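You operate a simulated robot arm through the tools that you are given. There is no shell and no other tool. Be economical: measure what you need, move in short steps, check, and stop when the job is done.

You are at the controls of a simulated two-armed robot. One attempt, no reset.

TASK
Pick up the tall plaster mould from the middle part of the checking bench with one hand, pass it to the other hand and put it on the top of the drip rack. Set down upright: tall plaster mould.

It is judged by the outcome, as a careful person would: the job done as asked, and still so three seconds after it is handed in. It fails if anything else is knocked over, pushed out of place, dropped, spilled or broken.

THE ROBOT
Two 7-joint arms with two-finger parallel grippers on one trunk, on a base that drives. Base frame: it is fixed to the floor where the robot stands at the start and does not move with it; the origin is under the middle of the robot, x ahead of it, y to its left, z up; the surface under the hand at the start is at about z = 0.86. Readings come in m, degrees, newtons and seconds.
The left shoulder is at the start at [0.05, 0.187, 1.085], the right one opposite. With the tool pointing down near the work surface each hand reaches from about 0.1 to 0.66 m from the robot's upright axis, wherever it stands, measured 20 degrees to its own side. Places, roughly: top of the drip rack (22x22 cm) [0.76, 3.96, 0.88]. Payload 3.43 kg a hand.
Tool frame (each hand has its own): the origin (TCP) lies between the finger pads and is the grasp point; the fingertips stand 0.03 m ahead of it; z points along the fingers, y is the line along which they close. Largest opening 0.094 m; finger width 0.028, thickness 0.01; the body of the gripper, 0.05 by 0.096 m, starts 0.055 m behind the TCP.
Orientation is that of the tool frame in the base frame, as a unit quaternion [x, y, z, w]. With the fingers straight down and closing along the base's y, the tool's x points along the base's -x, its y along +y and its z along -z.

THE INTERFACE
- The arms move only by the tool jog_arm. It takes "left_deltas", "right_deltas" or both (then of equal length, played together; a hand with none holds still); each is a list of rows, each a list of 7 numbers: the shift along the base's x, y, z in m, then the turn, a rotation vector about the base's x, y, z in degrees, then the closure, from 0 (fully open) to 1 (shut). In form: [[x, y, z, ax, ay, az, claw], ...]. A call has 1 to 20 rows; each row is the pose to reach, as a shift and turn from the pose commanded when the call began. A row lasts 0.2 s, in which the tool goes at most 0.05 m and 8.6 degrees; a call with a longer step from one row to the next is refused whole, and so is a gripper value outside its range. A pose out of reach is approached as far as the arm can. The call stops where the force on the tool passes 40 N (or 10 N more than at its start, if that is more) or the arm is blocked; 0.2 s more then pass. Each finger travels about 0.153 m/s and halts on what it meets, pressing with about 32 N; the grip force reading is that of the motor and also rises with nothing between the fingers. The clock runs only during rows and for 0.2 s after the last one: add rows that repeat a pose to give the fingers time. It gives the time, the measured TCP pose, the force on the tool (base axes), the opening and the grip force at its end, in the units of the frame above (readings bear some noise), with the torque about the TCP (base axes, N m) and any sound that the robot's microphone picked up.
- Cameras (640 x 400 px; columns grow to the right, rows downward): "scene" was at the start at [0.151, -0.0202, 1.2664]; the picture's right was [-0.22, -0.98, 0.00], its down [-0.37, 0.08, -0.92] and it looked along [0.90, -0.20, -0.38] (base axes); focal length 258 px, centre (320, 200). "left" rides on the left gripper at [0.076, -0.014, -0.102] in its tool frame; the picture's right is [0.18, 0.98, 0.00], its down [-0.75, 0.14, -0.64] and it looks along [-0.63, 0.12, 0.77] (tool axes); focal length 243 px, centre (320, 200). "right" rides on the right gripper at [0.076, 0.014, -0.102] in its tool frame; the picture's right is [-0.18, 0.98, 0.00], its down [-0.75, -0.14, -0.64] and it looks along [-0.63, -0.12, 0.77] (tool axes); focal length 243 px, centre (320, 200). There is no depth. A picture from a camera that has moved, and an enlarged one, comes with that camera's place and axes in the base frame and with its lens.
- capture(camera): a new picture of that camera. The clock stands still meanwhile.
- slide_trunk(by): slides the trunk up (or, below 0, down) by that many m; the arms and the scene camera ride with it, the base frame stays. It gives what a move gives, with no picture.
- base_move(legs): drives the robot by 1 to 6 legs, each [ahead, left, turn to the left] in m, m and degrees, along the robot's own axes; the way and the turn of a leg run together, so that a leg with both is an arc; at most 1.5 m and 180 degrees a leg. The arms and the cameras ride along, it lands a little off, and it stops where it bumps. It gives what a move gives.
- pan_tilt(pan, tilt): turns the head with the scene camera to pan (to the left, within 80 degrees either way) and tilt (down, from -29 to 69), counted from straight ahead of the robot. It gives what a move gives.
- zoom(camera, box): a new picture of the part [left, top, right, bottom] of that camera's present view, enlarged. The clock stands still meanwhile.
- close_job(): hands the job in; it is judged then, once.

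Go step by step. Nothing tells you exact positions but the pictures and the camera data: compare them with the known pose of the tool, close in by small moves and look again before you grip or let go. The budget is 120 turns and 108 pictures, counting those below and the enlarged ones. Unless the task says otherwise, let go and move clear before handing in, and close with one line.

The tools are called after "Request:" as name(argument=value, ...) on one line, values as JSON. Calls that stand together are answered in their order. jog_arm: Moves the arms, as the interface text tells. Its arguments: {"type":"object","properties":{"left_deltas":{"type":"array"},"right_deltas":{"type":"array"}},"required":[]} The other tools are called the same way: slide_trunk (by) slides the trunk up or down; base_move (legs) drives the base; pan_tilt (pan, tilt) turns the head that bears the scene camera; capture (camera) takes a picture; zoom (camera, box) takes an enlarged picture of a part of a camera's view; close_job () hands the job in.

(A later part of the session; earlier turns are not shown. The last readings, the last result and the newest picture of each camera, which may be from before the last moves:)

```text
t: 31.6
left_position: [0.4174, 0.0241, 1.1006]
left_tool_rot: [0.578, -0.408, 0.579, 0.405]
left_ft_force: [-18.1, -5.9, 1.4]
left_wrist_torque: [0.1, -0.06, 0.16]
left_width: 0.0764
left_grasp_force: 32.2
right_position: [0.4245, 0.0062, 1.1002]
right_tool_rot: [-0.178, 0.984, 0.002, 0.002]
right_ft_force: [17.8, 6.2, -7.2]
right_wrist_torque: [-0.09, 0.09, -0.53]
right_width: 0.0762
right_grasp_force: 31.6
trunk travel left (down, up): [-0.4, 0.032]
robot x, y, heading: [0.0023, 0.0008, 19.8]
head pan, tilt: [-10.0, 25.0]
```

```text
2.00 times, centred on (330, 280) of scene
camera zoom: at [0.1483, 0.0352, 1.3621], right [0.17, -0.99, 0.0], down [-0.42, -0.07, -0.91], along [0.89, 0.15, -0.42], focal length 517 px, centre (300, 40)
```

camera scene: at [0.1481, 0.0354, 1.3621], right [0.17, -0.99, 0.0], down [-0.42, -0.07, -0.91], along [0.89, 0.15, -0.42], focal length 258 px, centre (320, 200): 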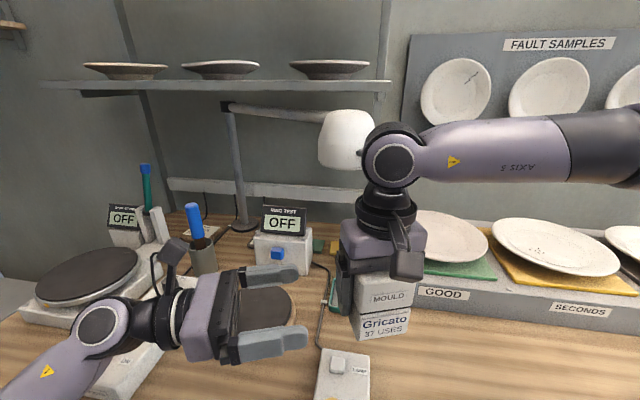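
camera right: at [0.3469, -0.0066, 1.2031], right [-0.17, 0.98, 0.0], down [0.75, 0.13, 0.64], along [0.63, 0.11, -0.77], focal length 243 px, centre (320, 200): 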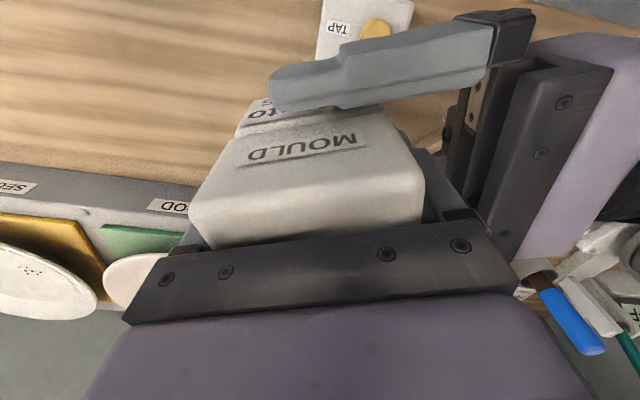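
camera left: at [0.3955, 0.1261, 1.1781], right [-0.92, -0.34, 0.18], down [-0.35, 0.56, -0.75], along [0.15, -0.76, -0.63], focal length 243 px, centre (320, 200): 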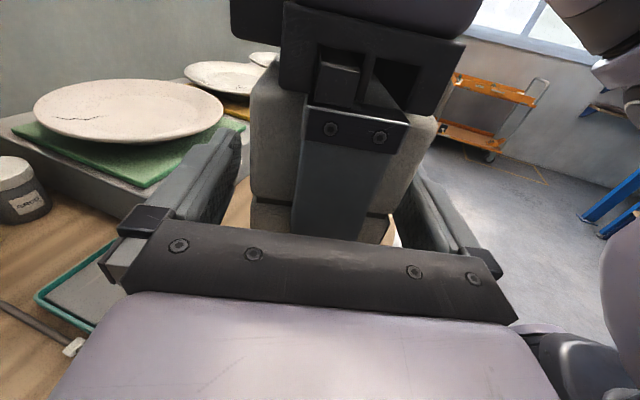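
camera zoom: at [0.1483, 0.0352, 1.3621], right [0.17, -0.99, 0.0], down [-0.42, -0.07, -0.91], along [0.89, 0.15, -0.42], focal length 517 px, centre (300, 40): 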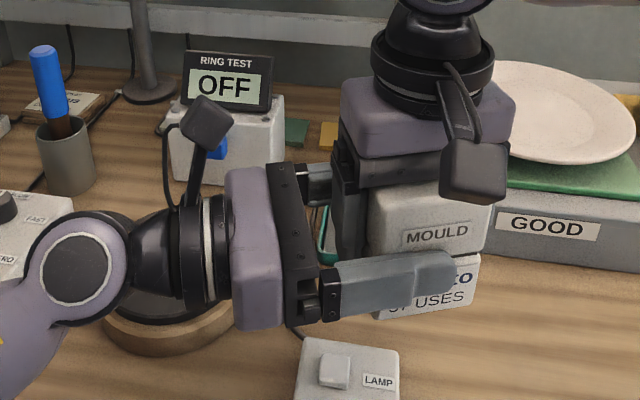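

Both hands hold the mould now, with about 18 N of side force between them. I relax it by shifting the left hand 2 mm in the direction of that force.

Request:
jog_arm(left_deltas=[[-0.001, -0.0003, 0, 0, 0, 0, 1], [-0.0018, -0.0006, 0, 0, 0, 0, 1], [-0.0018, -0.0006, 0, 0, 0, 0, 1]])

```text
t: 32.4
left_position: [0.4159, 0.0241, 1.1009]
left_tool_rot: [0.579, -0.405, 0.58, 0.405]
left_ft_force: [-10.0, -4.7, 2.3]
left_wrist_torque: [-0.26, 0.38, -0.22]
left_width: 0.0764
left_grasp_force: 32.3
right_position: [0.4232, 0.006, 1.0991]
right_tool_rot: [-0.178, 0.984, 0.002, 0.0]
right_ft_force: [10.4, 4.8, -7.5]
right_wrist_torque: [0.19, -0.35, 0.03]
right_width: 0.0764
right_grasp_force: 32.2
trunk travel left (down, up): [-0.4, 0.032]
robot x, y, heading: [-0.0013, 0.0026, 19.8]
head pan, tilt: [-10.0, 25.0]
```

The force has nearly halved; one more small shift the same way.

Request:
jog_arm(left_deltas=[[-0.001, -0.0005, 0, 0, 0, 0, 1], [-0.0022, -0.001, 0, 0, 0, 0, 1], [-0.0022, -0.001, 0, 0, 0, 0, 1]])

```text
t: 33.2
left_position: [0.4153, 0.0247, 1.1001]
left_tool_rot: [0.58, -0.404, 0.581, 0.403]
left_ft_force: [8.9, -1.5, 3.2]
left_wrist_torque: [-0.23, 0.99, -0.19]
left_width: 0.0762
left_grasp_force: 32.2
right_position: [0.4222, 0.0074, 1.0994]
right_tool_rot: [-0.18, 0.984, 0.001, 0.0]
right_ft_force: [-8.1, 0.6, -7.5]
right_wrist_torque: [0.14, -1.0, 0.3]
right_width: 0.0764
right_grasp_force: 31.9
trunk travel left (down, up): [-0.4, 0.032]
robot x, y, heading: [-0.0018, -0.0022, 19.7]
head pan, tilt: [-10.0, 25.0]
```

It overshot slightly, so I go back 1 mm.

Request:
jog_arm(left_deltas=[[0.0009, 0.0003, 0, 0, 0, 0, 1], [0.0009, 0.0003, 0, 0, 0, 0, 1]])

```text
t: 33.8
left_position: [0.4155, 0.0236, 1.1004]
left_tool_rot: [0.58, -0.405, 0.581, 0.403]
left_ft_force: [14.9, -2.4, 3.0]
left_wrist_torque: [0.09, 0.57, 0.27]
left_width: 0.0764
left_grasp_force: 31.8
right_position: [0.4224, 0.0057, 1.0988]
right_tool_rot: [-0.178, 0.984, 0.001, -0.001]
right_ft_force: [-15.0, 2.4, -8.5]
right_wrist_torque: [-0.13, -0.61, 0.0]
right_width: 0.0761
right_grasp_force: 31.8
trunk travel left (down, up): [-0.4, 0.032]
robot x, y, heading: [-0.0015, 0.0004, 19.6]
head pan, tilt: [-10.0, 25.0]
```

The remaining side force is small against the grip. I let the right hand open slowly and wait.

Request:
jog_arm(right_deltas=[[0, 0, 0, 0, 0, 0, 0.18], [0, 0, 0, 0, 0, 0, 0.15], [0, 0, 0, 0, 0, 0, 0.1], [0, 0, 0, 0, 0, 0, 0.03], [0, 0, 0, 0, 0, 0, 0.0], [0, 0, 0, 0, 0, 0, 0.0]])

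Request:
zoom(camera="scene", box=[200, 180, 460, 380])

Request:
capture(camera="left")

Request:
capture(camera="right")

```text
t: 35.2
left_position: [0.4145, 0.0233, 1.0997]
left_tool_rot: [0.58, -0.406, 0.58, 0.404]
left_ft_force: [-0.1, 0.4, 1.2]
left_wrist_torque: [0.06, 0.06, 0.0]
left_width: 0.0763
left_grasp_force: 31.5
right_position: [0.4236, 0.0064, 1.0987]
right_tool_rot: [-0.178, 0.984, 0.002, 0.001]
right_ft_force: [-0.1, 0.0, -0.5]
right_wrist_torque: [0.02, 0.03, 0.01]
right_width: 0.0941
right_grasp_force: 0.1
trunk travel left (down, up): [-0.4, 0.032]
robot x, y, heading: [-0.0009, -0.0044, 19.7]
head pan, tilt: [-10.0, 25.0]
```

```text
2.00 times, centred on (330, 280) of scene
camera zoom: at [0.1483, 0.0352, 1.3621], right [0.17, -0.99, 0.0], down [-0.42, -0.07, -0.91], along [0.89, 0.15, -0.42], focal length 517 px, centre (300, 40)
```

zoom: 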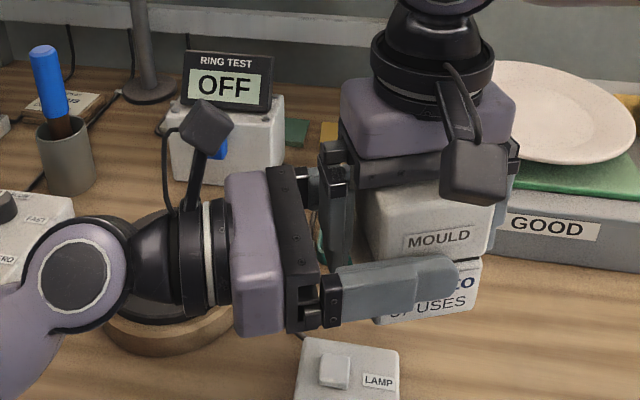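

```text
70 pictures are left
camera left: at [0.3915, 0.1245, 1.1776], right [-0.92, -0.34, 0.18], down [-0.35, 0.56, -0.75], along [0.15, -0.76, -0.63], focal length 243 px, centre (320, 200)
```

left: 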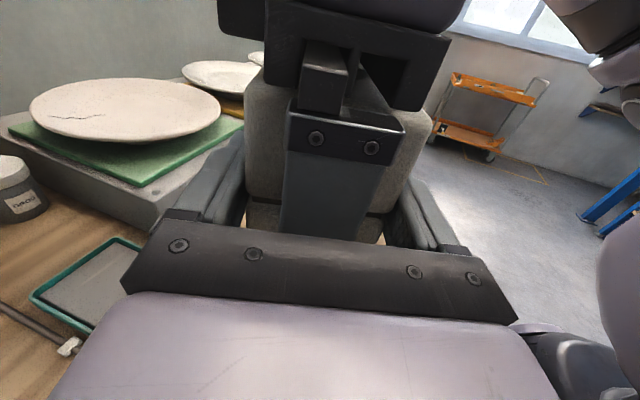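

```text
69 pictures are left
camera right: at [0.3469, -0.0067, 1.203], right [-0.17, 0.98, 0.0], down [0.75, 0.13, 0.64], along [0.63, 0.11, -0.77], focal length 243 px, centre (320, 200)
```

right: 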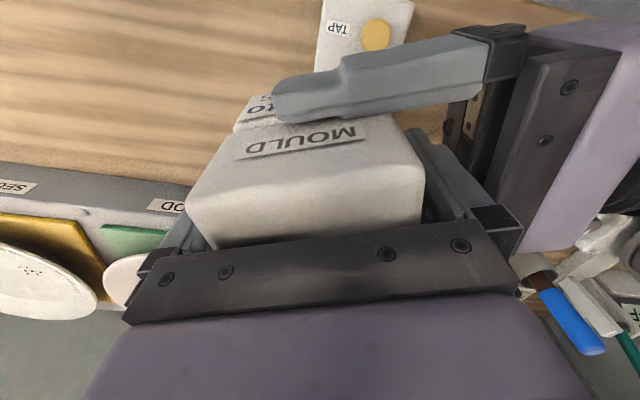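

The mould stays in the left hand and the right fingers are open. I raise the right hand straight up, gently, and watch the forces.

Request:
jog_arm(right_deltas=[[0, 0, 0.005, 0, 0, 0, 0], [0, 0, 0.012, 0, 0, 0, 0], [0, 0, 0.02, 0, 0, 0, 0], [0, 0, 0.02, 0, 0, 0, 0]])

Request:
zoom(camera="scene", box=[200, 180, 460, 380])

```text
t: 36.2
left_position: [0.4143, 0.0242, 1.1001]
left_tool_rot: [0.579, -0.407, 0.58, 0.404]
left_ft_force: [0.5, 0.0, -0.2]
left_wrist_torque: [0.1, 0.05, 0.03]
left_width: 0.0764
left_grasp_force: 31.9
right_position: [0.4253, 0.0052, 1.1186]
right_tool_rot: [-0.178, 0.984, 0.001, 0.001]
right_ft_force: [-0.8, 0.4, -0.5]
right_wrist_torque: [0.0, 0.0, -0.03]
right_width: 0.0938
right_grasp_force: 0.0
trunk travel left (down, up): [-0.4, 0.032]
robot x, y, heading: [-0.0034, 0.0007, 19.9]
head pan, tilt: [-10.0, 25.0]
```

```text
2.00 times, centred on (330, 280) of scene
camera zoom: at [0.1483, 0.0352, 1.3621], right [0.17, -0.99, 0.0], down [-0.42, -0.07, -0.91], along [0.89, 0.15, -0.42], focal length 517 px, centre (300, 40)
```

zoom: 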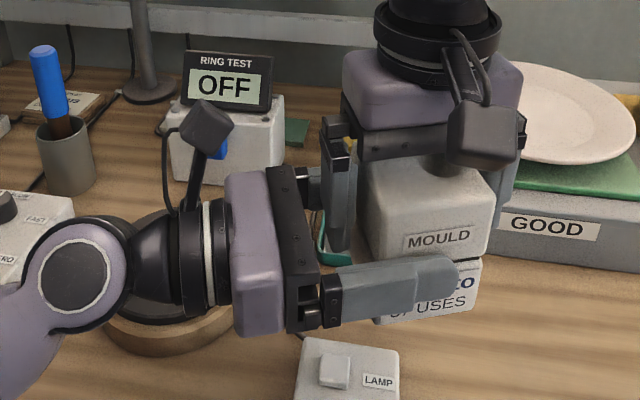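

The mould stays put in the left hand. I take the right hand well up and then back to its own side.

Request:
jog_arm(right_deltas=[[0, 0, 0.03, 0, 0, 0, 0], [0, 0, 0.06, 0, 0, 0, 0], [0, 0, 0.09, 0, 0, 0, 0], [0, 0, 0.1, 0, 0, 0, 0], [0.0, -0.04, 0.1, 0, 0, 0, 0], [0.0, -0.08, 0.1, 0, 0, 0, 0], [0.0, -0.12, 0.1, 0, 0, 0, 0], [0.0, -0.16, 0.1, 0, 0, 0, 0], [0.0, -0.2, 0.1, 0, 0, 0, 0], [-0.04, -0.23, 0.1, 0, 0, 0, 0], [-0.08, -0.26, 0.1, 0, 0, 0, 0], [-0.12, -0.28, 0.1, 0, 0, 0, 0]])

Request:
capture(camera="scene")

Request:
capture(camera="left")

```text
t: 38.8
left_position: [0.4137, 0.0233, 1.1007]
left_tool_rot: [0.579, -0.406, 0.58, 0.404]
left_ft_force: [0.4, 0.4, -0.2]
left_wrist_torque: [0.14, 0.03, 0.01]
left_width: 0.0763
left_grasp_force: 32.2
right_position: [0.3045, -0.2765, 1.2191]
right_tool_rot: [-0.18, 0.984, 0.001, 0.0]
right_ft_force: [-1.5, -0.5, 1.4]
right_wrist_torque: [0.01, -0.09, 0.01]
right_width: 0.0939
right_grasp_force: 0.1
right hand out of reach, approached as far as the arm can: row 2, 3, 4
trunk travel left (down, up): [-0.4, 0.032]
robot x, y, heading: [-0.0015, 0.0009, 19.7]
head pan, tilt: [-10.0, 25.0]
```

```text
67 pictures are left
camera scene: at [0.1467, 0.0351, 1.3624], right [0.17, -0.99, 0.0], down [-0.42, -0.07, -0.91], along [0.89, 0.15, -0.42], focal length 258 px, centre (320, 200)
```

scene: 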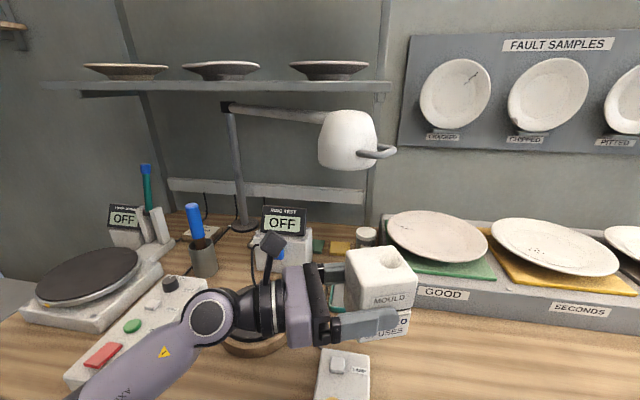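

```text
66 pictures are left
camera left: at [0.3902, 0.1245, 1.1783], right [-0.92, -0.34, 0.18], down [-0.35, 0.56, -0.75], along [0.15, -0.76, -0.63], focal length 243 px, centre (320, 200)
```

left: 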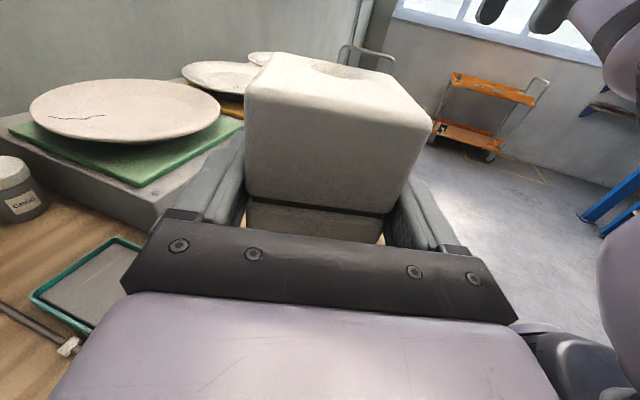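

The handover is done: the mould stands level in the left hand, its bottom about 5 cm below the left TCP. Now I look left for the way to the drip rack.

Request:
pan_tilt(pan=80, tilt=20)

Request:
capture(camera="scene")

```text
t: 40.5
left_position: [0.4137, 0.0238, 1.0999]
left_tool_rot: [0.579, -0.406, 0.58, 0.405]
left_ft_force: [0.5, -0.4, 0.5]
left_wrist_torque: [0.11, 0.05, -0.01]
left_width: 0.0764
left_grasp_force: 32.2
right_position: [0.3045, -0.2759, 1.2177]
right_tool_rot: [-0.179, 0.984, 0.0, -0.004]
right_ft_force: [0.3, -0.2, 0.5]
right_wrist_torque: [0.02, -0.01, -0.03]
right_width: 0.0939
right_grasp_force: 0.2
trunk travel left (down, up): [-0.4, 0.032]
robot x, y, heading: [0.0033, 0.0023, 20.1]
head pan, tilt: [80.0, 20.0]
```

```text
65 pictures are left
camera scene: at [0.0417, 0.1113, 1.3702], right [0.99, 0.17, 0.0], down [0.06, -0.34, -0.94], along [-0.16, 0.93, -0.34], focal length 258 px, centre (320, 200)
```

scene: 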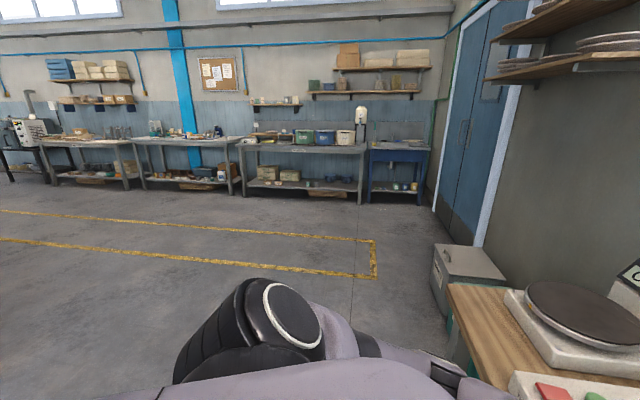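

The floor to the left and ahead is open; the blue sink unit with the rack stands at the far wall. I back off, strafe left, turn to face it and drive part of the way.

Request:
base_move(legs=[[-0.2, 0, 0], [0, 0.9, 0], [0, 0, 70], [1.4, 0, 0]])

Request:
pan_tilt(pan=-25, tilt=15)

Request:
capture(camera="scene")

Request:
capture(camera="left")

```text
t: 59.7
left_position: [-0.4309, 2.5957, 1.1008]
left_tool_rot: [0.707, 0.017, 0.707, -0.018]
left_ft_force: [-0.4, 0.0, -0.4]
left_wrist_torque: [-0.02, 0.09, -0.02]
left_width: 0.0765
left_grasp_force: 32.3
right_position: [-0.179, 2.4039, 1.2181]
right_tool_rot: [0.728, -0.686, -0.001, 0.001]
right_ft_force: [-0.1, -0.2, 0.3]
right_wrist_torque: [0.0, 0.01, 0.01]
right_width: 0.0939
right_grasp_force: 0.0
trunk travel left (down, up): [-0.4, 0.032]
robot x, y, heading: [-0.5337, 2.1942, 92.6]
head pan, tilt: [80.0, 20.0]
```

```text
t: 61.5
left_position: [-0.43, 2.5956, 1.0996]
left_tool_rot: [0.707, 0.017, 0.706, -0.019]
left_ft_force: [-0.2, 0.0, -0.7]
left_wrist_torque: [-0.01, 0.1, 0.0]
left_width: 0.0763
left_grasp_force: 31.9
right_position: [-0.1785, 2.4039, 1.2187]
right_tool_rot: [0.728, -0.686, -0.001, 0.0]
right_ft_force: [0.3, -0.2, 0.5]
right_wrist_torque: [0.01, -0.01, -0.03]
right_width: 0.0942
right_grasp_force: 0.0
trunk travel left (down, up): [-0.4, 0.032]
robot x, y, heading: [-0.5291, 2.1936, 92.5]
head pan, tilt: [-25.0, 15.0]
```

```text
64 pictures are left
camera scene: at [-0.4965, 2.3381, 1.3783], right [0.92, -0.38, 0.0], down [-0.1, -0.24, -0.97], along [0.37, 0.89, -0.26], focal length 258 px, centre (320, 200)
```

scene: 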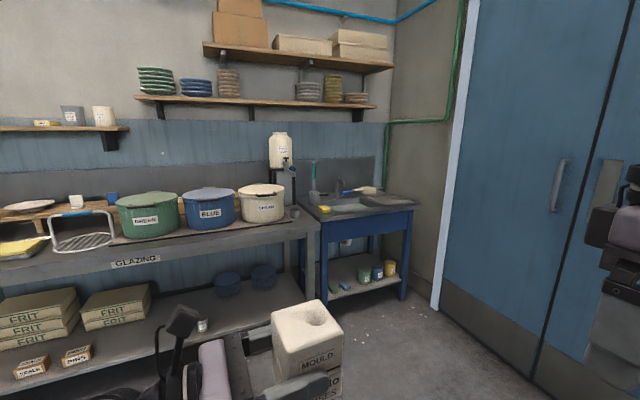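

```text
63 pictures are left
camera left: at [-0.5353, 2.6049, 1.1775], right [0.05, -0.98, 0.18], down [-0.64, -0.17, -0.75], along [0.77, -0.08, -0.63], focal length 243 px, centre (320, 200)
```

left: 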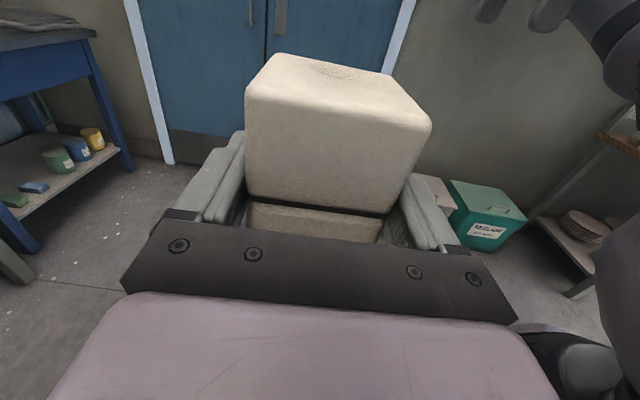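

The mould travelled well. I zoom on the sink unit to find the rack.

Request:
zoom(camera="scene", box=[290, 140, 430, 230])

```text
4.44 times, centred on (360, 185) of scene
camera zoom: at [-0.4965, 2.3381, 1.3783], right [0.92, -0.38, 0.0], down [-0.1, -0.24, -0.97], along [0.37, 0.89, -0.26], focal length 1148 px, centre (142, 267)
```

zoom: 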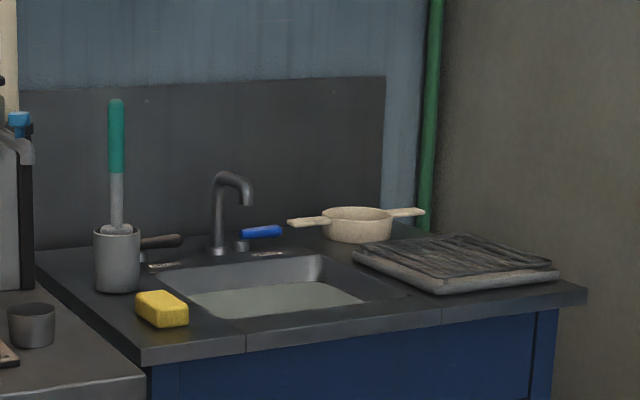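

The rack is the slatted tray at the right end of the sink unit, about x 0.63–0.87, y 3.82–4.06, with the counter's front edge near y 3.71. Before driving up, I test here in free air that the left hand can reach further ahead and lower.

Request:
jog_arm(left_deltas=[[0, 0.03, 0, 0, 0, 0, 1], [0, 0.06, -0.03, 0, 0, 0, 1], [0, 0.09, -0.06, 0, 0, 0, 1], [0, 0.12, -0.09, 0, 0, 0, 1], [0, 0.14, -0.12, 0, 0, 0, 1], [0, 0.14, -0.15, 0, 0, 0, 1], [0, 0.14, -0.165, 0, 0, 0, 1], [0, 0.14, -0.165, 0, 0, 0, 1]])

Request:
capture(camera="scene")

```text
t: 63.3
left_position: [-0.4309, 2.7376, 0.9348]
left_tool_rot: [0.707, 0.017, 0.707, -0.019]
left_ft_force: [0.3, 0.8, 0.5]
left_wrist_torque: [-0.03, 0.14, 0.01]
left_width: 0.0763
left_grasp_force: 32.4
right_position: [-0.1788, 2.4027, 1.2193]
right_tool_rot: [0.728, -0.686, -0.001, 0.0]
right_ft_force: [0.2, -0.1, -0.4]
right_wrist_torque: [0.0, -0.01, -0.02]
right_width: 0.094
right_grasp_force: 0.1
trunk travel left (down, up): [-0.4, 0.032]
robot x, y, heading: [-0.5332, 2.1925, 92.8]
head pan, tilt: [-25.0, 15.0]
```

```text
61 pictures are left
camera scene: at [-0.4965, 2.3382, 1.3783], right [0.92, -0.38, 0.0], down [-0.1, -0.24, -0.97], along [0.37, 0.89, -0.26], focal length 258 px, centre (320, 200)
```

scene: 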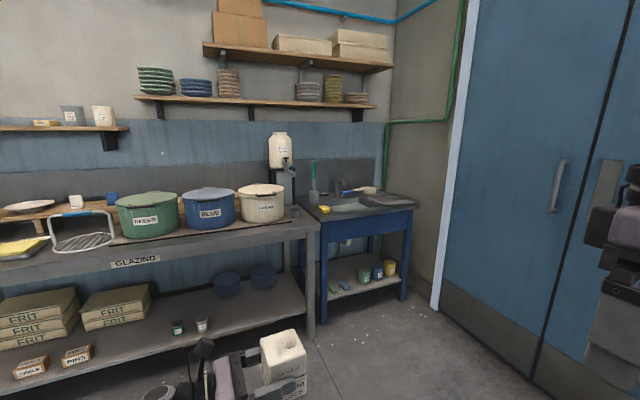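

The left arm reaches 0.54 m ahead at placing height. A wall or door stands on the right at about x 1.0, so I check how far out the right elbow sticks. I also lift the mould again.

Request:
jog_arm(left_deltas=[[0, 0, 0.04, 0, 0, 0, 1], [0, 0, 0.08, 0, 0, 0, 1], [0, 0, 0.12, 0, 0, 0, 1], [0, 0, 0.14, 0, 0, 0, 1]])

Request:
pan_tilt(pan=-75, tilt=25)

Request:
capture(camera="scene")

```text
t: 64.3
left_position: [-0.433, 2.7358, 1.0755]
left_tool_rot: [0.707, 0.016, 0.706, -0.018]
left_ft_force: [-0.2, 0.1, -0.3]
left_wrist_torque: [0.04, 0.11, 0.01]
left_width: 0.0764
left_grasp_force: 31.9
right_position: [-0.1776, 2.4041, 1.2193]
right_tool_rot: [0.728, -0.685, -0.001, -0.001]
right_ft_force: [0.1, 0.8, 0.6]
right_wrist_torque: [-0.04, 0.0, -0.01]
right_width: 0.094
right_grasp_force: 0.0
trunk travel left (down, up): [-0.4, 0.032]
robot x, y, heading: [-0.5324, 2.1907, 92.8]
head pan, tilt: [-25.0, 15.0]
```

```text
t: 65.5
left_position: [-0.4332, 2.7366, 1.0749]
left_tool_rot: [0.707, 0.017, 0.707, -0.017]
left_ft_force: [1.3, -1.1, 0.3]
left_wrist_torque: [0.01, 0.1, -0.03]
left_width: 0.0764
left_grasp_force: 32.8
right_position: [-0.1787, 2.4027, 1.2181]
right_tool_rot: [0.728, -0.686, -0.001, 0.0]
right_ft_force: [-0.1, 0.7, 0.4]
right_wrist_torque: [0.02, -0.04, 0.02]
right_width: 0.094
right_grasp_force: 0.1
trunk travel left (down, up): [-0.4, 0.032]
robot x, y, heading: [-0.5329, 2.1947, 92.5]
head pan, tilt: [-75.0, 25.0]
```

```text
60 pictures are left
camera scene: at [-0.4442, 2.2798, 1.3621], right [0.3, -0.95, 0.0], down [-0.4, -0.13, -0.91], along [0.86, 0.27, -0.42], focal length 258 px, centre (320, 200)
```

scene: 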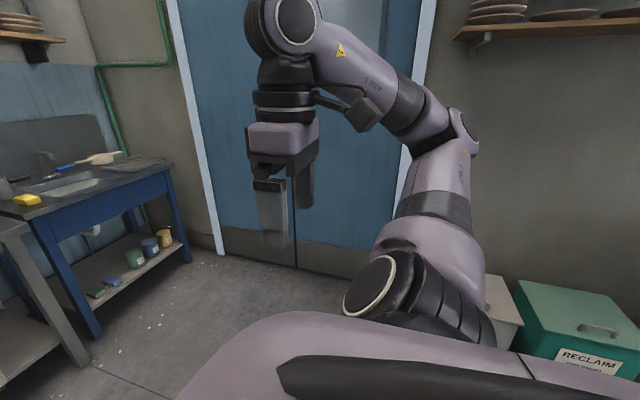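

The right elbow sticks out about 0.59 m, too far for standing square in front of the rack beside the wall at x≈1.05. I'll stand slanted at heading 65°, to the left of the rack. First I test in the air the left-hand place needed for that, including the low height.

Request:
jog_arm(left_deltas=[[-0.03, 0.01, 0, 0, 0, 0, 1], [-0.065, 0.019, 0, 0, 0, 0, 1], [-0.065, 0.019, -0.04, 0, 0, 0, 1], [-0.065, 0.019, -0.08, 0, 0, 0, 1], [-0.065, 0.019, -0.12, 0, 0, 0, 1], [-0.065, 0.019, -0.145, 0, 0, 0, 1], [-0.065, 0.019, -0.145, 0, 0, 0, 1]])

```text
t: 67.1
left_position: [-0.4957, 2.7547, 0.9305]
left_tool_rot: [0.707, 0.016, 0.707, -0.019]
left_ft_force: [-0.2, 0.0, 0.5]
left_wrist_torque: [0.01, 0.08, -0.02]
left_width: 0.0764
left_grasp_force: 31.6
right_position: [-0.1781, 2.4025, 1.2191]
right_tool_rot: [0.728, -0.686, -0.001, 0.0]
right_ft_force: [0.2, -0.4, 0.1]
right_wrist_torque: [0.0, 0.0, 0.02]
right_width: 0.0938
right_grasp_force: 0.1
trunk travel left (down, up): [-0.4, 0.032]
robot x, y, heading: [-0.5324, 2.1931, 92.8]
head pan, tilt: [-75.0, 25.0]
```

That works. I test 4 cm further ahead for margin, then lift.

Request:
jog_arm(left_deltas=[[0, 0.02, 0, 0, 0, 0, 1], [0, 0.04, 0, 0, 0, 0, 1], [0, 0.04, 0, 0, 0, 0, 1]])

Request:
jog_arm(left_deltas=[[0, 0, 0.04, 0, 0, 0, 1], [0, 0, 0.08, 0, 0, 0, 1], [0, 0, 0.12, 0, 0, 0, 1], [0, -0.02, 0.15, 0, 0, 0, 1], [0, -0.04, 0.15, 0, 0, 0, 1]])

Request:
pan_tilt(pan=-10, tilt=25)

Request:
capture(camera="scene")

```text
t: 67.9
left_position: [-0.5045, 2.7688, 0.9447]
left_tool_rot: [0.707, 0.018, 0.707, -0.018]
left_ft_force: [0.3, 0.0, -0.1]
left_wrist_torque: [0.02, 0.08, 0.01]
left_width: 0.0763
left_grasp_force: 32.1
left hand out of reach, approached as far as the arm can: row 1, 2, 3
right_position: [-0.1782, 2.4042, 1.2188]
right_tool_rot: [0.728, -0.686, -0.001, 0.0]
right_ft_force: [0.2, -0.2, 0.3]
right_wrist_torque: [0.0, 0.0, 0.01]
right_width: 0.0941
right_grasp_force: 0.1
trunk travel left (down, up): [-0.4, 0.032]
robot x, y, heading: [-0.5312, 2.1928, 92.6]
head pan, tilt: [-75.0, 25.0]
```

```text
t: 69.1
left_position: [-0.5048, 2.7292, 1.0935]
left_tool_rot: [0.707, 0.017, 0.707, -0.018]
left_ft_force: [0.1, -0.8, 0.3]
left_wrist_torque: [0.01, 0.07, 0.0]
left_width: 0.0763
left_grasp_force: 31.5
right_position: [-0.1775, 2.4032, 1.2187]
right_tool_rot: [0.728, -0.686, -0.001, 0.001]
right_ft_force: [0.1, 0.5, 0.0]
right_wrist_torque: [0.03, 0.01, 0.05]
right_width: 0.0941
right_grasp_force: 0.1
trunk travel left (down, up): [-0.4, 0.032]
robot x, y, heading: [-0.5305, 2.194, 92.5]
head pan, tilt: [-75.0, 25.0]
```

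```text
t: 70.4
left_position: [-0.5033, 2.7282, 1.0926]
left_tool_rot: [0.707, 0.016, 0.707, -0.017]
left_ft_force: [0.0, 1.1, -0.8]
left_wrist_torque: [-0.01, 0.11, 0.0]
left_width: 0.0765
left_grasp_force: 32.7
right_position: [-0.1782, 2.4042, 1.2184]
right_tool_rot: [0.728, -0.686, -0.002, 0.0]
right_ft_force: [-0.1, 0.7, -0.2]
right_wrist_torque: [-0.03, 0.0, -0.03]
right_width: 0.0939
right_grasp_force: 0.1
trunk travel left (down, up): [-0.4, 0.032]
robot x, y, heading: [-0.5311, 2.1961, 92.6]
head pan, tilt: [-10.0, 25.0]
```

```text
59 pictures are left
camera scene: at [-0.5201, 2.3432, 1.3621], right [0.99, -0.13, 0.0], down [-0.05, -0.42, -0.91], along [0.12, 0.9, -0.42], focal length 258 px, centre (320, 200)
```

scene: 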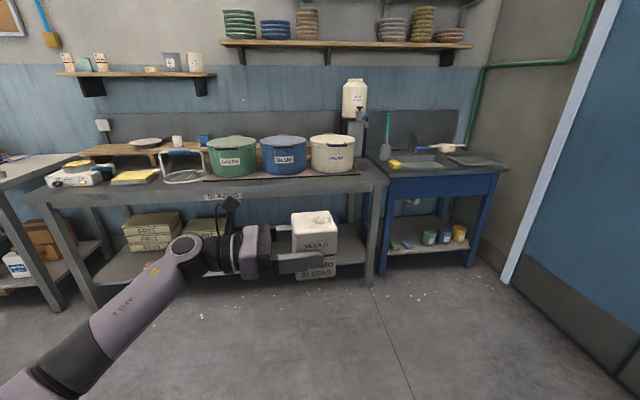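

The reach limit is about 0.57 m ahead there, enough. Now I check where the left elbow is.

Request:
pan_tilt(pan=60, tilt=35)

Request:
capture(camera="scene")

```text
t: 71.8
left_position: [-0.5042, 2.7295, 1.0921]
left_tool_rot: [0.707, 0.017, 0.707, -0.018]
left_ft_force: [0.0, 0.3, 0.7]
left_wrist_torque: [-0.01, 0.11, 0.0]
left_width: 0.0763
left_grasp_force: 32.3
right_position: [-0.1775, 2.4031, 1.2192]
right_tool_rot: [0.728, -0.686, -0.001, 0.0]
right_ft_force: [0.8, 0.0, 0.0]
right_wrist_torque: [-0.02, 0.0, -0.01]
right_width: 0.0942
right_grasp_force: 0.0
trunk travel left (down, up): [-0.4, 0.032]
robot x, y, heading: [-0.5301, 2.1938, 92.6]
head pan, tilt: [60.0, 35.0]
```

```text
58 pictures are left
camera scene: at [-0.6102, 2.2925, 1.3464], right [0.46, 0.89, 0.0], down [0.51, -0.26, -0.82], along [-0.73, 0.38, -0.57], focal length 258 px, centre (320, 200)
```

scene: 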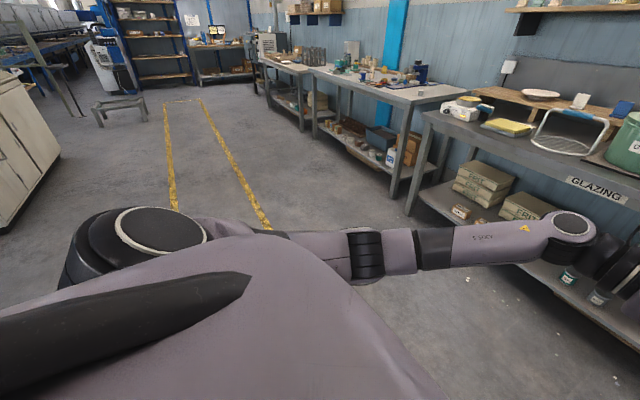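

The left elbow lies compactly at the front. Yawing the left hand 30° more forward should give more reach and keep the wrist away from the tap; I test that in the air.

Request:
jog_arm(left_deltas=[[0, 0, 0, 0, 0, 7.5, 1], [0, 0.01, 0, 0, 0, 15, 1], [0, 0.03, 0, 0, 0, 22.5, 1], [0, 0.05, -0.03, 0, 0, 30, 1], [0, 0.065, -0.07, 0, 0, 30, 1], [0, 0.065, -0.11, 0, 0, 30, 1], [0, 0.065, -0.15, 0, 0, 30, 1], [0, 0.065, -0.162, 0, 0, 30, 1], [0, 0.065, -0.162, 0, 0, 30, 1]])

Request:
capture(camera="scene")

```text
t: 73.8
left_position: [-0.5021, 2.792, 0.9323]
left_tool_rot: [0.679, 0.2, 0.678, -0.2]
left_ft_force: [-0.4, 0.1, 0.4]
left_wrist_torque: [-0.05, 0.09, 0.02]
left_width: 0.0763
left_grasp_force: 32.5
right_position: [-0.1784, 2.4034, 1.218]
right_tool_rot: [0.728, -0.686, -0.001, 0.0]
right_ft_force: [-0.3, 0.3, 0.2]
right_wrist_torque: [0.02, 0.04, 0.03]
right_width: 0.094
right_grasp_force: 0.0
trunk travel left (down, up): [-0.4, 0.032]
robot x, y, heading: [-0.5328, 2.1924, 92.6]
head pan, tilt: [60.0, 35.0]
```

```text
57 pictures are left
camera scene: at [-0.6103, 2.2925, 1.3464], right [0.46, 0.89, 0.0], down [0.51, -0.26, -0.82], along [-0.73, 0.38, -0.57], focal length 258 px, centre (320, 200)
```

scene: 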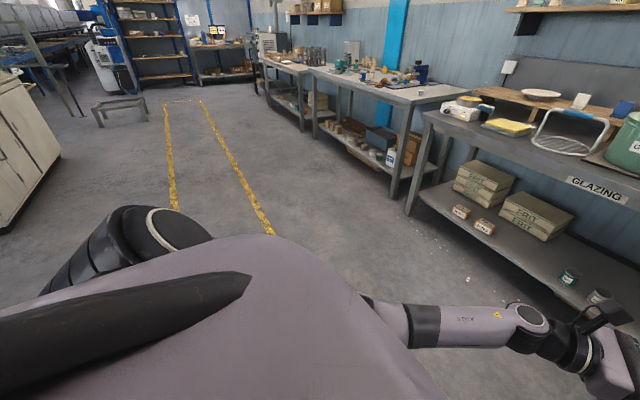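

That reaches, but the elbow hangs low near counter height. It would be better if the hand points nearly straight ahead, so that wrist and elbow stay in front of the counter; I test turning the hand another 50°.

Request:
jog_arm(left_deltas=[[-0.007, 0.003, 0.0, 0, 0, 7.5, 1], [-0.014, 0.006, 0, 0, 0, 15, 1], [-0.021, 0.009, 0, 0, 0, 22.5, 1], [-0.028, 0.012, 0, 0, 0, 30, 1], [-0.035, 0.015, 0, 0, 0, 37.5, 1], [-0.042, 0.018, 0, 0, 0, 45, 1], [-0.049, 0.018, 0, 0, 0, 50, 1], [-0.049, 0.018, 0, 0, 0, 50, 1]])

Request:
pan_tilt(pan=30, tilt=40)

Request:
capture(camera="scene")

Request:
capture(camera="left")

```text
t: 75.6
left_position: [-0.5535, 2.81, 0.931]
left_tool_rot: [0.531, 0.468, 0.528, -0.469]
left_ft_force: [-0.1, -0.3, 0.3]
left_wrist_torque: [-0.09, 0.02, 0.0]
left_width: 0.0762
left_grasp_force: 32.1
right_position: [-0.1777, 2.4029, 1.2194]
right_tool_rot: [0.727, -0.686, -0.001, -0.001]
right_ft_force: [-1.0, 0.3, -0.2]
right_wrist_torque: [0.01, 0.02, -0.02]
right_width: 0.0941
right_grasp_force: 0.0
trunk travel left (down, up): [-0.4, 0.032]
robot x, y, heading: [-0.5289, 2.1984, 92.3]
head pan, tilt: [60.0, 35.0]
```

```text
t: 76.6
left_position: [-0.5519, 2.8102, 0.9319]
left_tool_rot: [0.532, 0.467, 0.529, -0.468]
left_ft_force: [0.2, -0.3, -0.7]
left_wrist_torque: [-0.14, 0.0, 0.0]
left_width: 0.0764
left_grasp_force: 32.1
right_position: [-0.177, 2.4041, 1.2188]
right_tool_rot: [0.728, -0.686, -0.001, 0.001]
right_ft_force: [-0.9, 0.1, 0.5]
right_wrist_torque: [0.02, -0.01, 0.0]
right_width: 0.094
right_grasp_force: 0.1
trunk travel left (down, up): [-0.4, 0.032]
robot x, y, heading: [-0.5305, 2.1973, 92.9]
head pan, tilt: [30.0, 40.0]
```

```text
56 pictures are left
camera scene: at [-0.578, 2.3235, 1.3388], right [0.84, 0.54, 0.0], down [0.35, -0.54, -0.77], along [-0.41, 0.64, -0.64], focal length 258 px, centre (320, 200)
```

scene: 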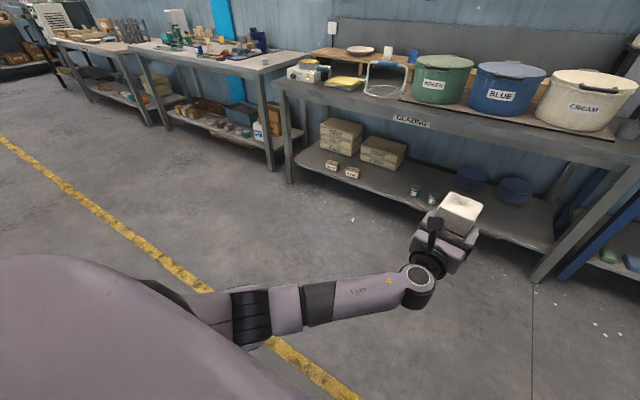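

```text
55 pictures are left
camera left: at [-0.5803, 2.7103, 1.0096], right [0.98, -0.12, 0.18], down [0.06, -0.66, -0.75], along [0.21, 0.75, -0.63], focal length 243 px, centre (320, 200)
```

left: 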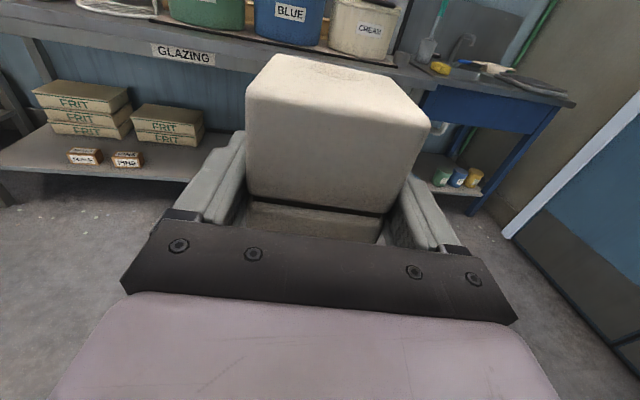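

Pointing nearly straight ahead works. I test 8 cm more reach with the hand exactly forward, with the trunk raised 3 cm, to lift the elbow.

Request:
slide_trunk(by=0.03)

Request:
jog_arm(left_deltas=[[-0.003, 0.02, 0, 0, 0, 5, 1], [-0.005, 0.04, 0, 0, 0, 10, 1], [-0.007, 0.06, 0, 0, 0, 10, 1], [-0.01, 0.085, 0, 0, 0, 10, 1], [-0.01, 0.085, -0.03, 0, 0, 10, 1], [-0.01, 0.085, -0.03, 0, 0, 10, 1]])

Request:
capture(camera="scene")

```text
t: 77.3
left_position: [-0.5537, 2.8126, 0.9615]
left_tool_rot: [0.532, 0.468, 0.529, -0.468]
left_ft_force: [0.1, -0.5, -0.7]
left_wrist_torque: [-0.09, -0.01, 0.03]
left_width: 0.0763
left_grasp_force: 31.6
right_position: [-0.1777, 2.4047, 1.2477]
right_tool_rot: [0.728, -0.686, -0.001, 0.0]
right_ft_force: [0.2, -0.3, 0.1]
right_wrist_torque: [0.0, -0.01, 0.01]
right_width: 0.0943
right_grasp_force: 0.1
trunk travel left (down, up): [-0.43, 0.002]
robot x, y, heading: [-0.5299, 2.1924, 92.7]
head pan, tilt: [30.0, 40.0]
```

```text
t: 78.9
left_position: [-0.6085, 2.9009, 0.9384]
left_tool_rot: [-0.481, -0.515, -0.469, 0.533]
left_ft_force: [0.3, -0.3, 0.1]
left_wrist_torque: [-0.13, 0.01, -0.01]
left_width: 0.0764
left_grasp_force: 31.5
left hand out of reach, approached as far as the arm can: row 5, 6
right_position: [-0.177, 2.4028, 1.2488]
right_tool_rot: [0.727, -0.686, 0.0, -0.001]
right_ft_force: [-0.7, 0.1, 0.7]
right_wrist_torque: [0.02, 0.0, -0.01]
right_width: 0.0939
right_grasp_force: 0.0
trunk travel left (down, up): [-0.43, 0.002]
robot x, y, heading: [-0.5349, 2.1941, 92.6]
head pan, tilt: [30.0, 40.0]
stopped in row 6 (left hand): the arm was blocked; the commanded pose is now the measured one
```

```text
54 pictures are left
camera scene: at [-0.5783, 2.3237, 1.3687], right [0.84, 0.54, 0.0], down [0.35, -0.54, -0.77], along [-0.41, 0.64, -0.64], focal length 258 px, centre (320, 200)
```

scene: 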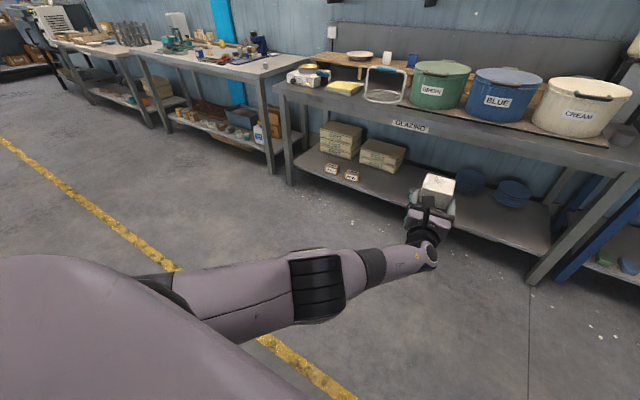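

That is the limit, at about 0.70 m. I settle 5–6 cm back from it to keep a margin and look at the elbow.

Request:
jog_arm(left_deltas=[[0.015, -0.02, 0, 0, 0, -1, 1], [0.03, -0.04, 0, 0, 0, -2, 1], [0.043, -0.056, -0.008, 0, 0, -3, 1], [0.043, -0.056, -0.008, 0, 0, -3, 1]])

Request:
capture(camera="scene")

```text
t: 79.9
left_position: [-0.5617, 2.8448, 0.9317]
left_tool_rot: [-0.495, -0.501, -0.483, 0.52]
left_ft_force: [-0.2, 0.1, 1.3]
left_wrist_torque: [-0.09, -0.04, -0.01]
left_width: 0.0763
left_grasp_force: 32.0
right_position: [-0.1777, 2.4036, 1.2478]
right_tool_rot: [0.728, -0.686, -0.002, 0.0]
right_ft_force: [0.1, -0.7, 0.2]
right_wrist_torque: [0.0, -0.02, -0.01]
right_width: 0.0941
right_grasp_force: 0.1
trunk travel left (down, up): [-0.43, 0.002]
robot x, y, heading: [-0.534, 2.1948, 92.4]
head pan, tilt: [30.0, 40.0]
```

```text
53 pictures are left
camera scene: at [-0.5779, 2.3237, 1.3688], right [0.84, 0.54, 0.0], down [0.35, -0.54, -0.77], along [-0.41, 0.64, -0.64], focal length 258 px, centre (320, 200)
```

scene: 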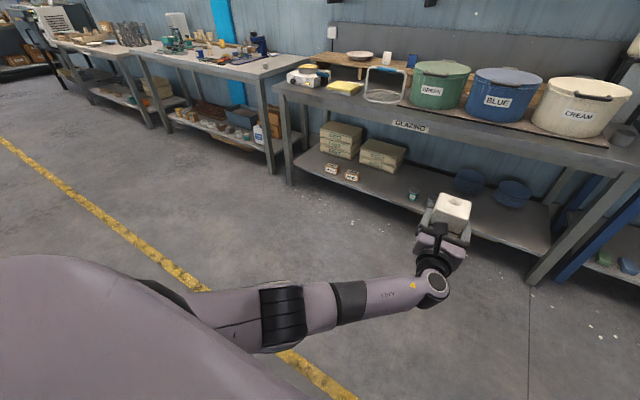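

The hand picked up a 1.8° roll when it was blocked; I correct that now and lift the mould a bit. At the same time I swing the right hand to point ahead, high up, so its elbow comes in and I can stand squarer to the rack.

Request:
jog_arm(left_deltas=[[0, 0, 0.01, -0.2, -0.9, 0, 1], [0, 0, 0.02, -0.45, -1.8, 0, 1], [0, 0, 0.04, -0.45, -1.8, 0, 1], [0, 0, 0.06, -0.45, -1.8, 0, 1], [0, 0, 0.08, -0.45, -1.8, 0, 1], [0, 0, 0.1, -0.45, -1.8, 0, 1], [0, 0, 0.1, -0.45, -1.8, 0, 1], [0, 0, 0.1, -0.45, -1.8, 0, 1], [0, 0, 0.1, -0.45, -1.8, 0, 1], [0, 0, 0.1, -0.45, -1.8, 0, 1], [0, 0, 0.1, -0.45, -1.8, 0, 1], [0, 0, 0.1, -0.45, -1.8, 0, 1], [0, 0, 0.1, -0.45, -1.8, 0, 1]], right_deltas=[[-0.013, 0.034, 0.004, 7.5, 0.3, 0, 0], [-0.027, 0.067, 0.008, 15, 0.7, 0, 0], [-0.04, 0.1, 0.012, 22.5, 1, 0, 0], [-0.054, 0.134, 0.017, 30, 1.3, 0, 0], [-0.068, 0.168, 0.021, 37.5, 1.7, 0, 0], [-0.08, 0.2, 0.025, 45, 2, 0, 0], [-0.095, 0.235, 0.03, 52.5, 2.3, 0, 0], [-0.108, 0.268, 0.033, 60, 2.7, 0, 0], [-0.122, 0.3, 0.037, 67.5, 3, 0, 0], [-0.136, 0.335, 0.042, 75, 3.3, 0, 0], [-0.15, 0.37, 0.046, 82.5, 3.7, 0, 0], [-0.163, 0.403, 0.05, 90, 4, 0, 0], [-0.163, 0.403, 0.05, 90, 4, 0, 0]])

Request:
pan_tilt(pan=-50, tilt=30)

Request:
capture(camera="scene")

```text
t: 82.7
left_position: [-0.5601, 2.8431, 1.031]
left_tool_rot: [0.489, 0.511, 0.49, -0.509]
left_ft_force: [0.3, 0.2, -1.0]
left_wrist_torque: [-0.06, -0.03, 0.01]
left_width: 0.076
left_grasp_force: 32.4
right_position: [-0.3416, 2.8061, 1.2987]
right_tool_rot: [0.513, -0.484, -0.508, -0.494]
right_ft_force: [0.1, 0.3, -0.1]
right_wrist_torque: [-0.02, 0.01, -0.04]
right_width: 0.0941
right_grasp_force: 0.1
trunk travel left (down, up): [-0.43, 0.002]
robot x, y, heading: [-0.5325, 2.1916, 92.8]
head pan, tilt: [30.0, 40.0]
```

```text
t: 84.3
left_position: [-0.5611, 2.8448, 1.0306]
left_tool_rot: [0.489, 0.51, 0.49, -0.51]
left_ft_force: [-0.7, 0.9, 0.4]
left_wrist_torque: [-0.1, 0.0, 0.03]
left_width: 0.0765
left_grasp_force: 31.9
right_position: [-0.3409, 2.8063, 1.2993]
right_tool_rot: [0.514, -0.484, -0.509, -0.492]
right_ft_force: [0.0, 0.0, 0.8]
right_wrist_torque: [0.0, 0.0, 0.03]
right_width: 0.0941
right_grasp_force: 0.1
trunk travel left (down, up): [-0.43, 0.002]
robot x, y, heading: [-0.5317, 2.1954, 92.4]
head pan, tilt: [-50.0, 30.0]
```

```text
52 pictures are left
camera scene: at [-0.4656, 2.3133, 1.3841], right [0.68, -0.74, 0.0], down [-0.37, -0.34, -0.87], along [0.64, 0.59, -0.5], focal length 258 px, centre (320, 200)
```

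scene: 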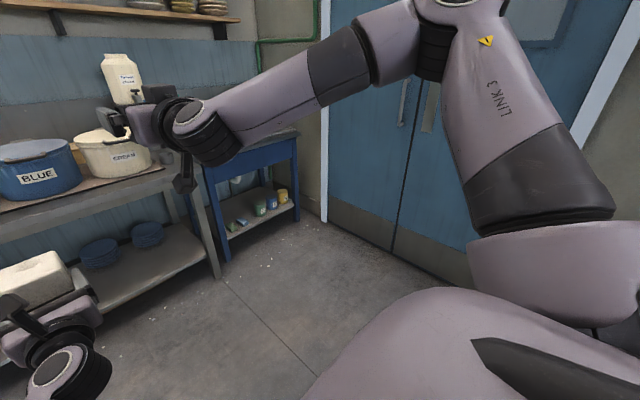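

The right elbow now is up high and about 0.44 m out. I bring the right hand a bit further ahead and inward to tuck the elbow more.

Request:
jog_arm(right_deltas=[[-0.02, 0.02, 0.005, 0, 0, 0, 0], [-0.04, 0.04, 0.01, 0, 0, 0, 0], [-0.06, 0.06, 0.015, 0, 0, 0, 0], [-0.08, 0.08, 0.02, 0, 0, 0, 0], [-0.1, 0.09, 0.02, 0, 0, 0, 0], [-0.1, 0.09, 0.02, 0, 0, 0, 0]])

Request:
pan_tilt(pan=-60, tilt=10)

Request:
capture(camera="scene")

```text
t: 85.7
left_position: [-0.561, 2.8441, 1.0311]
left_tool_rot: [0.49, 0.51, 0.49, -0.509]
left_ft_force: [0.2, 0.5, 0.5]
left_wrist_torque: [-0.15, 0.0, 0.01]
left_width: 0.0763
left_grasp_force: 32.2
right_position: [-0.3895, 2.8596, 1.3141]
right_tool_rot: [0.514, -0.484, -0.507, -0.494]
right_ft_force: [-0.5, 0.5, 0.2]
right_wrist_torque: [0.0, -0.02, 0.0]
right_width: 0.0941
right_grasp_force: 0.1
right hand out of reach, approached as far as the arm can: row 3, 4, 5, 6
trunk travel left (down, up): [-0.43, 0.002]
robot x, y, heading: [-0.5309, 2.1908, 92.6]
head pan, tilt: [-50.0, 30.0]
```

```text
t: 86.5
left_position: [-0.5605, 2.8436, 1.0303]
left_tool_rot: [0.49, 0.51, 0.49, -0.51]
left_ft_force: [0.2, 0.2, 0.7]
left_wrist_torque: [-0.12, 0.02, -0.03]
left_width: 0.0766
left_grasp_force: 32.7
right_position: [-0.3907, 2.8597, 1.314]
right_tool_rot: [0.515, -0.483, -0.508, -0.493]
right_ft_force: [-0.3, -0.1, 0.1]
right_wrist_torque: [-0.01, -0.02, 0.03]
right_width: 0.094
right_grasp_force: 0.1
trunk travel left (down, up): [-0.43, 0.002]
robot x, y, heading: [-0.5304, 2.1919, 92.2]
head pan, tilt: [-60.0, 10.0]
```

```text
51 pictures are left
camera scene: at [-0.4538, 2.3022, 1.4164], right [0.54, -0.84, 0.0], down [-0.15, -0.09, -0.98], along [0.83, 0.53, -0.17], focal length 258 px, centre (320, 200)
```

scene: 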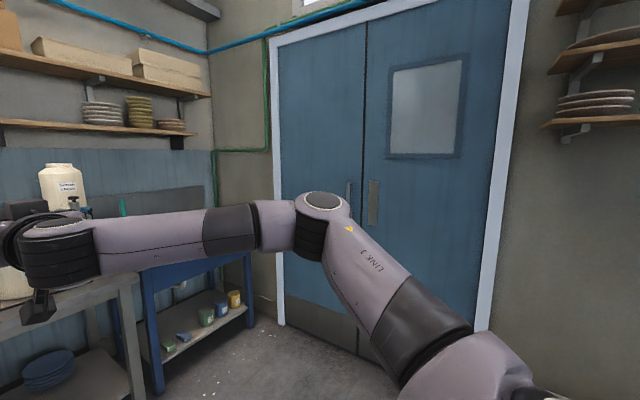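

I take the right elbow to be about 0.42 m out now. I drive to a staging place about half a metre short of the rack and turn to heading 64°.

Request:
base_move(legs=[[0.63, -0.774, 0], [0, 0, -28.4]])

Request:
pan_tilt(pan=-5, tilt=30)

Request:
capture(camera="scene")

Request:
capture(camera="left")

```text
t: 95.2
left_position: [0.5134, 3.4343, 1.0301]
left_tool_rot: [0.601, 0.374, 0.601, -0.372]
left_ft_force: [0.5, -0.9, -0.8]
left_wrist_torque: [-0.11, 0.03, -0.01]
left_width: 0.0762
left_grasp_force: 31.3
right_position: [0.6705, 3.3652, 1.3137]
right_tool_rot: [-0.377, 0.597, 0.369, 0.605]
right_ft_force: [0.0, 0.8, 0.1]
right_wrist_torque: [-0.02, 0.01, 0.01]
right_width: 0.0941
right_grasp_force: 0.0
trunk travel left (down, up): [-0.43, 0.002]
robot x, y, heading: [0.2202, 2.8523, 63.7]
head pan, tilt: [-60.0, 10.0]
```

```text
t: 96.4
left_position: [0.5133, 3.4345, 1.0308]
left_tool_rot: [0.602, 0.372, 0.601, -0.371]
left_ft_force: [0.2, -0.3, 0.7]
left_wrist_torque: [-0.12, 0.05, -0.02]
left_width: 0.0765
left_grasp_force: 31.5
right_position: [0.6715, 3.364, 1.3131]
right_tool_rot: [-0.377, 0.597, 0.37, 0.604]
right_ft_force: [0.0, -0.1, 0.1]
right_wrist_torque: [0.03, -0.04, 0.01]
right_width: 0.0941
right_grasp_force: 0.1
trunk travel left (down, up): [-0.43, 0.002]
robot x, y, heading: [0.2253, 2.8491, 63.8]
head pan, tilt: [-5.0, 30.0]
```

```text
50 pictures are left
camera scene: at [0.3001, 2.9797, 1.3841], right [0.85, -0.52, 0.0], down [-0.26, -0.43, -0.87], along [0.45, 0.74, -0.5], focal length 258 px, centre (320, 200)
```

scene: 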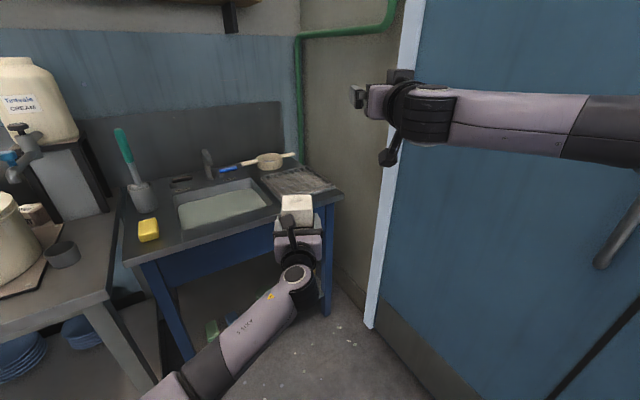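

```text
49 pictures are left
camera left: at [0.4545, 3.3488, 1.1077], right [0.88, -0.44, 0.19], down [-0.16, -0.64, -0.75], along [0.45, 0.63, -0.63], focal length 243 px, centre (320, 200)
```

left: 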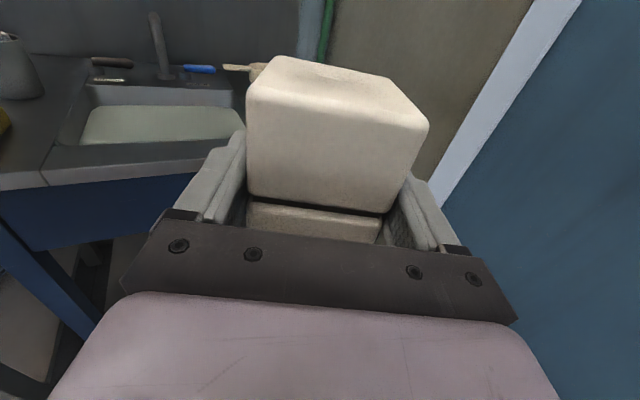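

I zoom on the rack and the counter edge to measure.

Request:
zoom(camera="scene", box=[220, 130, 380, 230])

```text
4.00 times, centred on (300, 180) of scene
camera zoom: at [0.3001, 2.9797, 1.3841], right [0.85, -0.52, 0.0], down [-0.26, -0.43, -0.87], along [0.45, 0.74, -0.5], focal length 1033 px, centre (400, 280)
```

zoom: 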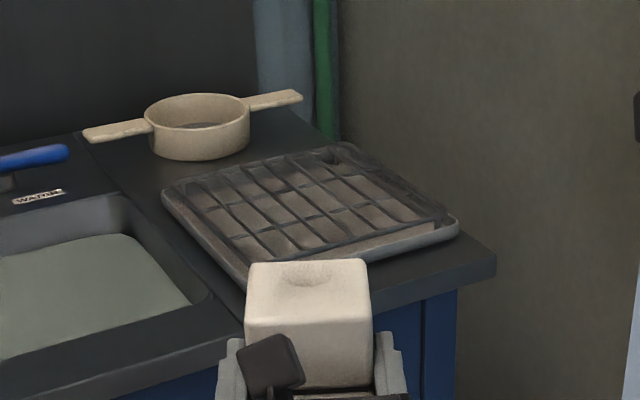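

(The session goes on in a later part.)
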